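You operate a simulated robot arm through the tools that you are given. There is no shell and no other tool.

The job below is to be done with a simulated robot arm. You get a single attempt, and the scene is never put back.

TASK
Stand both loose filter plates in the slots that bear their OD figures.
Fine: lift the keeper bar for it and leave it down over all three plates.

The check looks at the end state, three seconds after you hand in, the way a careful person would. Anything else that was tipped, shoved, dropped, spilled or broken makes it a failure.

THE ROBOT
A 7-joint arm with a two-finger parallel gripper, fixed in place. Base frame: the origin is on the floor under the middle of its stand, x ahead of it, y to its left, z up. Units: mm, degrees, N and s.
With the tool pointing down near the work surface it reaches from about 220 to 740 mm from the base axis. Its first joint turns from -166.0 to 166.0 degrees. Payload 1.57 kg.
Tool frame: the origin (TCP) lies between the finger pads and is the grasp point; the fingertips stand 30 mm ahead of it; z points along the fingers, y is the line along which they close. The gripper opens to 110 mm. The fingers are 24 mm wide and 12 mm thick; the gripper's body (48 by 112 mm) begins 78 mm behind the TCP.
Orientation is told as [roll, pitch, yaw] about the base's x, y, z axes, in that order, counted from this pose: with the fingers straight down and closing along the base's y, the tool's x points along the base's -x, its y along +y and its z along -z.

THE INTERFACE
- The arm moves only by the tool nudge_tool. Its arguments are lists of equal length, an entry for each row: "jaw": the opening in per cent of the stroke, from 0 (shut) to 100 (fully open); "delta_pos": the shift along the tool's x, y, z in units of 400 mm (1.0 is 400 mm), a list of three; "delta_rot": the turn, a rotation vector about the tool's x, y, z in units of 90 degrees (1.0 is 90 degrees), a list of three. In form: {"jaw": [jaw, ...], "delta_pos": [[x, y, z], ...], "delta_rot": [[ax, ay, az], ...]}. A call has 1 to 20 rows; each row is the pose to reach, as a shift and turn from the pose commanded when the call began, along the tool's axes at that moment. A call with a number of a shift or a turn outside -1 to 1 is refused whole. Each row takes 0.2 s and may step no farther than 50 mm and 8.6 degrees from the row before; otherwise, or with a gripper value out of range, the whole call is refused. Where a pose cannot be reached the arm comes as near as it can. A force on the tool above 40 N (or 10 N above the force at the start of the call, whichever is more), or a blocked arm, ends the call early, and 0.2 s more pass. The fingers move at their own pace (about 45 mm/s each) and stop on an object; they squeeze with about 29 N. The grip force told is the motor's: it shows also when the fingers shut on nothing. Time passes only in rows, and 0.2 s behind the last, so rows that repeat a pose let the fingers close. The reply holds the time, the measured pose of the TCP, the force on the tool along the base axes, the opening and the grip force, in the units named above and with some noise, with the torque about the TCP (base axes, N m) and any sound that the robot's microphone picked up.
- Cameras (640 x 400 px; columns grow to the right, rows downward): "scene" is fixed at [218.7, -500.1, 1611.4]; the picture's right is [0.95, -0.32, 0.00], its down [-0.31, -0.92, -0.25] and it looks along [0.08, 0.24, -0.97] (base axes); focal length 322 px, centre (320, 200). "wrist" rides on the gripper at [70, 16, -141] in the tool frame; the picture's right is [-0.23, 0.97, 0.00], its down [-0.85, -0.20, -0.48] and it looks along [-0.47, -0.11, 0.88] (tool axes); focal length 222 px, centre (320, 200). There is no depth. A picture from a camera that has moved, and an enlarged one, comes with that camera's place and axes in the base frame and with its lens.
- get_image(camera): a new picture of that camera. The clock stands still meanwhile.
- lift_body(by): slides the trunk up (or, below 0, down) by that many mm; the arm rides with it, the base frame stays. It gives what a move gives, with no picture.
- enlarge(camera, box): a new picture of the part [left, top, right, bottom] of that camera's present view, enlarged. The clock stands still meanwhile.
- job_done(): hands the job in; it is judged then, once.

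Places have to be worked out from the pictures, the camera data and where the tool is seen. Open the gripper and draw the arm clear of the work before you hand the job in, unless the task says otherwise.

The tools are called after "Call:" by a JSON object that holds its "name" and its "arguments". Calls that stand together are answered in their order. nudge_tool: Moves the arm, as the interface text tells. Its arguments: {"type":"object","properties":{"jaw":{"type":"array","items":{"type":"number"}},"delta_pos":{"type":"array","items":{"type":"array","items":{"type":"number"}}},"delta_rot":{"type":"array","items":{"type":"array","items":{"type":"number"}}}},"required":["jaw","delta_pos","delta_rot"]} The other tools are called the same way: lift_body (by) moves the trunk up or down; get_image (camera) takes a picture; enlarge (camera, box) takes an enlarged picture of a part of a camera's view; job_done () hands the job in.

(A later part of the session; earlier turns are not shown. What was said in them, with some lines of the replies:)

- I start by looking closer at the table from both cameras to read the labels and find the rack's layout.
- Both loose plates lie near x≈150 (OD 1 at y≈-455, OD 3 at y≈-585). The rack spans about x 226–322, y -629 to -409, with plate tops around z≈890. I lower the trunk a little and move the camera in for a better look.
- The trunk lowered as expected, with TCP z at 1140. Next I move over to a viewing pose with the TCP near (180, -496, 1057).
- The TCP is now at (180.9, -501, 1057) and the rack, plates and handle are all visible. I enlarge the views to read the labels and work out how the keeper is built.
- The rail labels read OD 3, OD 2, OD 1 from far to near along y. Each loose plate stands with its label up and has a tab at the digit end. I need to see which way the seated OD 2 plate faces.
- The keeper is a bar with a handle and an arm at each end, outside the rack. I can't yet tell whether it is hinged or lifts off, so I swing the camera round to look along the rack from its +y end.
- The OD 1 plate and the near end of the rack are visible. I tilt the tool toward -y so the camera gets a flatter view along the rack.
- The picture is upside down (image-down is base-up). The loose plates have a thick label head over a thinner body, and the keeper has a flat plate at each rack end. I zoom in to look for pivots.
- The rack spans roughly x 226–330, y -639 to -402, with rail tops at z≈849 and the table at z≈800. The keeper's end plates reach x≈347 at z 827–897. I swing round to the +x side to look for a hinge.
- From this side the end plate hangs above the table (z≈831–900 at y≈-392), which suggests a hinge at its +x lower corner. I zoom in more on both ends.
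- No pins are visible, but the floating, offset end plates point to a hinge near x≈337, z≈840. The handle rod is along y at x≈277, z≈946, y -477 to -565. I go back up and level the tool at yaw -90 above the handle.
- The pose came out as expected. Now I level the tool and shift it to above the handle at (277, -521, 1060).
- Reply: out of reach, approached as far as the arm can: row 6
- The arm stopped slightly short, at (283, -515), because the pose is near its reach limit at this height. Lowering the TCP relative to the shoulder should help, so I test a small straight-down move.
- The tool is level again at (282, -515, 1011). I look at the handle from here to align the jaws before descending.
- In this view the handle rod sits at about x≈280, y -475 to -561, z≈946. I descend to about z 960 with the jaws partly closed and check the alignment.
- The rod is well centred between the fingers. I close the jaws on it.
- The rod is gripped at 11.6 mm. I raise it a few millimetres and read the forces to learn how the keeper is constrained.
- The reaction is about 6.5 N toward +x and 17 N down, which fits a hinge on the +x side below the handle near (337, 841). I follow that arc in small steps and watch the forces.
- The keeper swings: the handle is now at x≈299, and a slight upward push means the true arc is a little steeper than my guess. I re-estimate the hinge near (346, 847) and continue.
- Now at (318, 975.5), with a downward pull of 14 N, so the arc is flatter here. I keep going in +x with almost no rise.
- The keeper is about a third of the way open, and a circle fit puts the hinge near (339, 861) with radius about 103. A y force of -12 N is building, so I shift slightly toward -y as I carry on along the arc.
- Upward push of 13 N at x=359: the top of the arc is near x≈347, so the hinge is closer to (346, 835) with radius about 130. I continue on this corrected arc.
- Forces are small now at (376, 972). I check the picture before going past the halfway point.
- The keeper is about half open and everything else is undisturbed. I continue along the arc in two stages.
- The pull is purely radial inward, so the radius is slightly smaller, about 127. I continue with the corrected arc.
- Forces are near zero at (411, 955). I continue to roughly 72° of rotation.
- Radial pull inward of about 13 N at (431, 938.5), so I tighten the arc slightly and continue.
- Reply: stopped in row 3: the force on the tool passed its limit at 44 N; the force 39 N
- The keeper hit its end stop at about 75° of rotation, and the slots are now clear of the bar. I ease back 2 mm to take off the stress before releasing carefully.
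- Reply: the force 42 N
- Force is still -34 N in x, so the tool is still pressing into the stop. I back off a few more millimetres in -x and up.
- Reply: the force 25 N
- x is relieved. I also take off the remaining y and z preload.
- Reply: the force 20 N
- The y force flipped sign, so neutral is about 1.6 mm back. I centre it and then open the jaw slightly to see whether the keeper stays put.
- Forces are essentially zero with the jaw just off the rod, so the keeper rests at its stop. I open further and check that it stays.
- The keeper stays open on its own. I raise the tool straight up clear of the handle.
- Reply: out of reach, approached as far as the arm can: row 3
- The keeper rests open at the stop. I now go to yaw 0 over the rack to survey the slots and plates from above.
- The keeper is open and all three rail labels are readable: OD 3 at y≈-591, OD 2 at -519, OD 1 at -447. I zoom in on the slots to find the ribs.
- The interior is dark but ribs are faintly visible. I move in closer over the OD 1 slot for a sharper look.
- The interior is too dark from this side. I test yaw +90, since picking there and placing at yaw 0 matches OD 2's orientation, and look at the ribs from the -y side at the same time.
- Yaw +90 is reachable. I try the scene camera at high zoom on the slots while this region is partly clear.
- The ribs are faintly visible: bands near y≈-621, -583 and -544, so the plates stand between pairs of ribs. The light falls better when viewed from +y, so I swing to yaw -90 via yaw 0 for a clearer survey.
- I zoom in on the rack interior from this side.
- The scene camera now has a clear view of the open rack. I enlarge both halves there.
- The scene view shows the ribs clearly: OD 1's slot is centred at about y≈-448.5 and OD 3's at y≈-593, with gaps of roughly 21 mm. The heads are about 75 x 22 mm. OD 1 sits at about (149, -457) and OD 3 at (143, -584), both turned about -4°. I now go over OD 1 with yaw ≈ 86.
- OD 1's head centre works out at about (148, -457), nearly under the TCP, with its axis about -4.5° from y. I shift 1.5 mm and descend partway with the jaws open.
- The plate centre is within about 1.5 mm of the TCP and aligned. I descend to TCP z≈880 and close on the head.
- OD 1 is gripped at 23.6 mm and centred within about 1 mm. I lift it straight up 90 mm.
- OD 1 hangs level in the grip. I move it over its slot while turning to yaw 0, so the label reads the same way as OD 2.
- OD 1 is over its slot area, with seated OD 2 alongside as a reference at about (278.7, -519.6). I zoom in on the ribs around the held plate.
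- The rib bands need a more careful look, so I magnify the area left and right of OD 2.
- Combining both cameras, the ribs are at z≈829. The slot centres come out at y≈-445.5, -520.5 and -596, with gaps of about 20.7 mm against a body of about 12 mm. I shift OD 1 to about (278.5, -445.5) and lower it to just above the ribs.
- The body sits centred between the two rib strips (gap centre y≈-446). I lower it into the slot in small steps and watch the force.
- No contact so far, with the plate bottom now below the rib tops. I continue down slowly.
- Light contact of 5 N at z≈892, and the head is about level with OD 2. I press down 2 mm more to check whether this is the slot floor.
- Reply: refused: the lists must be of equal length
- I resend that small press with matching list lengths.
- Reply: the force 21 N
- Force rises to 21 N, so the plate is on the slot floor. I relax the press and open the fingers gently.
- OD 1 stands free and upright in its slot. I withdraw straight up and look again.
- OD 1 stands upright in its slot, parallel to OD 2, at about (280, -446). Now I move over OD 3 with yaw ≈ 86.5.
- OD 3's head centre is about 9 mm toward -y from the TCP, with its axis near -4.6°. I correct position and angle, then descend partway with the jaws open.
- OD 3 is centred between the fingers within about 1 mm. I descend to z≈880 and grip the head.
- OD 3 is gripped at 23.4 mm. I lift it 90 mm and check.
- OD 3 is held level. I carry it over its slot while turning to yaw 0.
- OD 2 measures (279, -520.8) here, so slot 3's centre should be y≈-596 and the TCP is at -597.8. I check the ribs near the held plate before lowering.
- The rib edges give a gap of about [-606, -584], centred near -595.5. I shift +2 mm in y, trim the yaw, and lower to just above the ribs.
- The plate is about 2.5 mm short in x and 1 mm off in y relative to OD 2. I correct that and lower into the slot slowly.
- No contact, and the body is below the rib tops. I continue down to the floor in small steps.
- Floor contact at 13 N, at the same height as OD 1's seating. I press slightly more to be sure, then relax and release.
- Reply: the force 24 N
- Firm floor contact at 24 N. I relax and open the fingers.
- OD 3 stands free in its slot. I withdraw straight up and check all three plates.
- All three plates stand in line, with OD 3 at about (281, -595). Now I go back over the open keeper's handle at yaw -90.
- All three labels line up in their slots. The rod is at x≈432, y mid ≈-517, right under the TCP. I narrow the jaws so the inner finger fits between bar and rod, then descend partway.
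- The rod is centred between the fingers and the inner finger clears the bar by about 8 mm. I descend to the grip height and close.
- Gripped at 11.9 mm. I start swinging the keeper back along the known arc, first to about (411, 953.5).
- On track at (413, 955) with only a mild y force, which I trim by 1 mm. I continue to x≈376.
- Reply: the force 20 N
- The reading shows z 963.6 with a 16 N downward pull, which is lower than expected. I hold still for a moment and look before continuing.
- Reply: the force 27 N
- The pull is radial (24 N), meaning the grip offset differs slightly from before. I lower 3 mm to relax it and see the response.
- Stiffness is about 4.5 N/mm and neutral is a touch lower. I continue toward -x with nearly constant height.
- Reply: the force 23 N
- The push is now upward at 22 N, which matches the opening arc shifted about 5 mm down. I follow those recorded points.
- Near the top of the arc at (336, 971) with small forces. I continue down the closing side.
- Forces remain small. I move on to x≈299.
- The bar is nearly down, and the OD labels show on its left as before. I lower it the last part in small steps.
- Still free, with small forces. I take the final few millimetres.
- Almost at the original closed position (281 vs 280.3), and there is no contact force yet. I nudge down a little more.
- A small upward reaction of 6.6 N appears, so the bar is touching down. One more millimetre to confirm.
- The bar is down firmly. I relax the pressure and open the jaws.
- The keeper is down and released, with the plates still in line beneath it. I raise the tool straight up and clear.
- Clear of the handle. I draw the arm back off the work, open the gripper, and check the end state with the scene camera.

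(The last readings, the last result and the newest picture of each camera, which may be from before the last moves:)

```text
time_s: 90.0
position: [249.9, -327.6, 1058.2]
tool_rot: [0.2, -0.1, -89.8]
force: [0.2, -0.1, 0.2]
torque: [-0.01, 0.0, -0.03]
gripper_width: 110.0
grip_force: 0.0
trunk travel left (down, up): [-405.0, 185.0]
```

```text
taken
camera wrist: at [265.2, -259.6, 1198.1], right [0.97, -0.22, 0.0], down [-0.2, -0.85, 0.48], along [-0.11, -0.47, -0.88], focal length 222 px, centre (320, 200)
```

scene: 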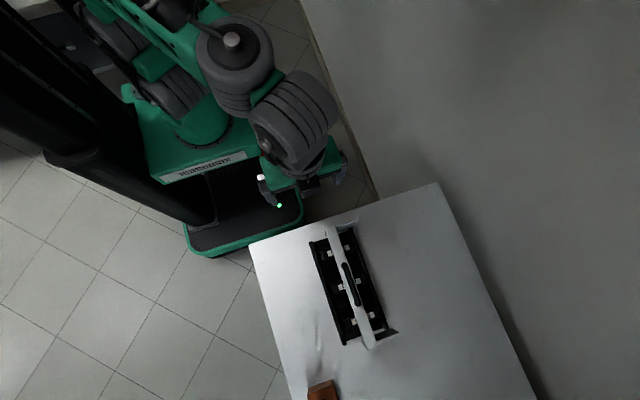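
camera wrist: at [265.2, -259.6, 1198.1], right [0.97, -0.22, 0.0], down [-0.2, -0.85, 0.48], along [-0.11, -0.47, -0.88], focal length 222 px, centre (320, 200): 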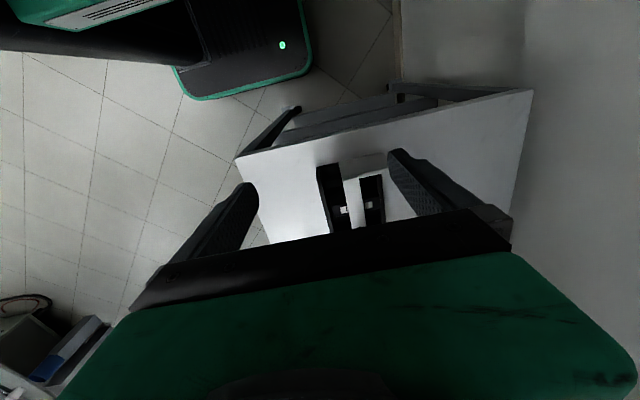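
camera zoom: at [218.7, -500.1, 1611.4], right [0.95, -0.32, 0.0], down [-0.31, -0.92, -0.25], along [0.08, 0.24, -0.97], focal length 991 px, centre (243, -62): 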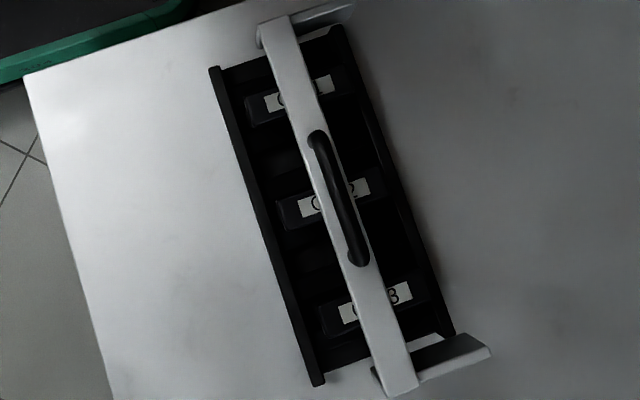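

The keeper lies in exactly its original closed position over OD 1, OD 2 and OD 3, and nothing else has moved. One last close check for upright plates.

Call:
{"name": "enlarge", "arguments": {"camera": "wrist", "box": [300, 150, 400, 240]}}

Call:
{"name": "enlarge", "arguments": {"camera": "scene", "box": [310, 225, 370, 285]}}

Call:
{"name": "enlarge", "arguments": {"camera": "scene", "box": [325, 280, 400, 352]}}

```text
4.44 times, centred on (350, 195) of wrist
camera zoom: at [265.2, -259.6, 1198.1], right [0.97, -0.22, 0.0], down [-0.2, -0.85, 0.48], along [-0.11, -0.47, -0.88], focal length 987 px, centre (187, 222)
```

zoom: 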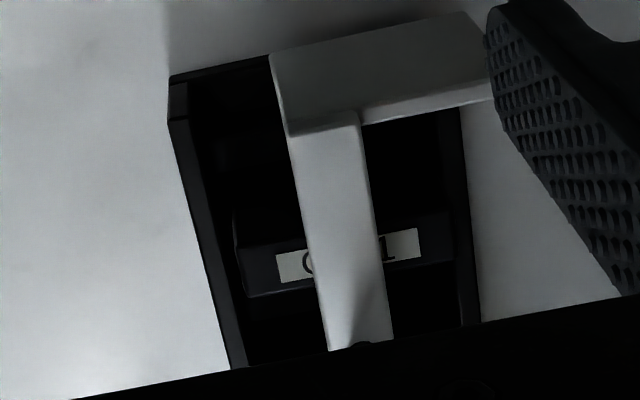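

```text
6.67 times, centred on (340, 255) of scene
camera zoom: at [218.7, -500.1, 1611.4], right [0.95, -0.32, 0.0], down [-0.31, -0.92, -0.25], along [0.08, 0.24, -0.97], focal length 2146 px, centre (187, -167)
```

zoom: 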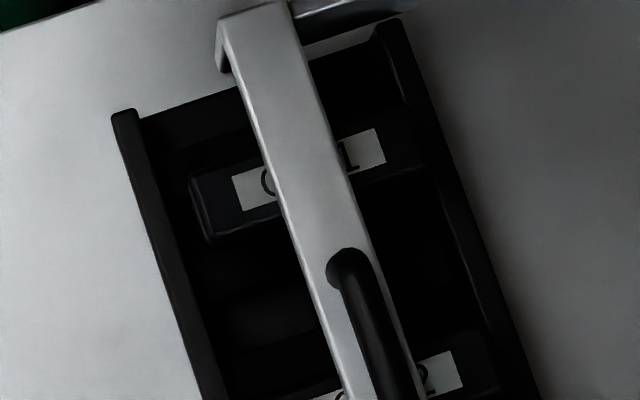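

```text
5.56 times, centred on (362, 316) of scene
camera zoom: at [218.7, -500.1, 1611.4], right [0.95, -0.32, 0.0], down [-0.31, -0.92, -0.25], along [0.08, 0.24, -0.97], focal length 1789 px, centre (84, -444)
```

zoom: 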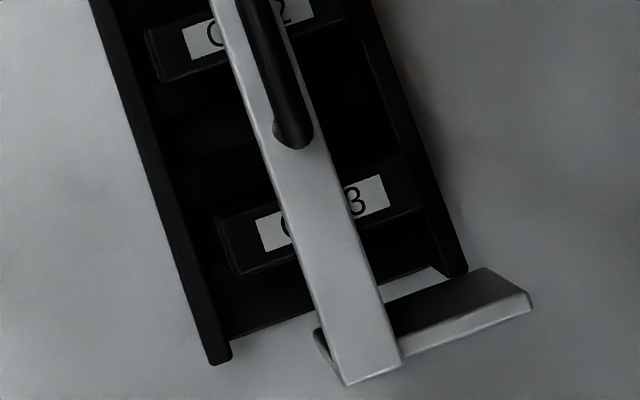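

All three plates stand upright in their labelled slots. The keeper bar is down over them, the gripper is open and the arm is clear, so I hand the job in.

Call:
{"name": "job_done", "arguments": {}}

```text
The job is handed in.
```

Both loose plates now stand in the slots that bear their figures, OD 1 and OD 3, with the labels reading the same way as OD 2. The keeper bar is back down over all three, in the position it started from.

In the last pictures the plates look upright and in line, and nothing else on the table appears to have moved. The gripper is open and the arm is clear of the work. The job is handed in; I don't have the check's verdict.
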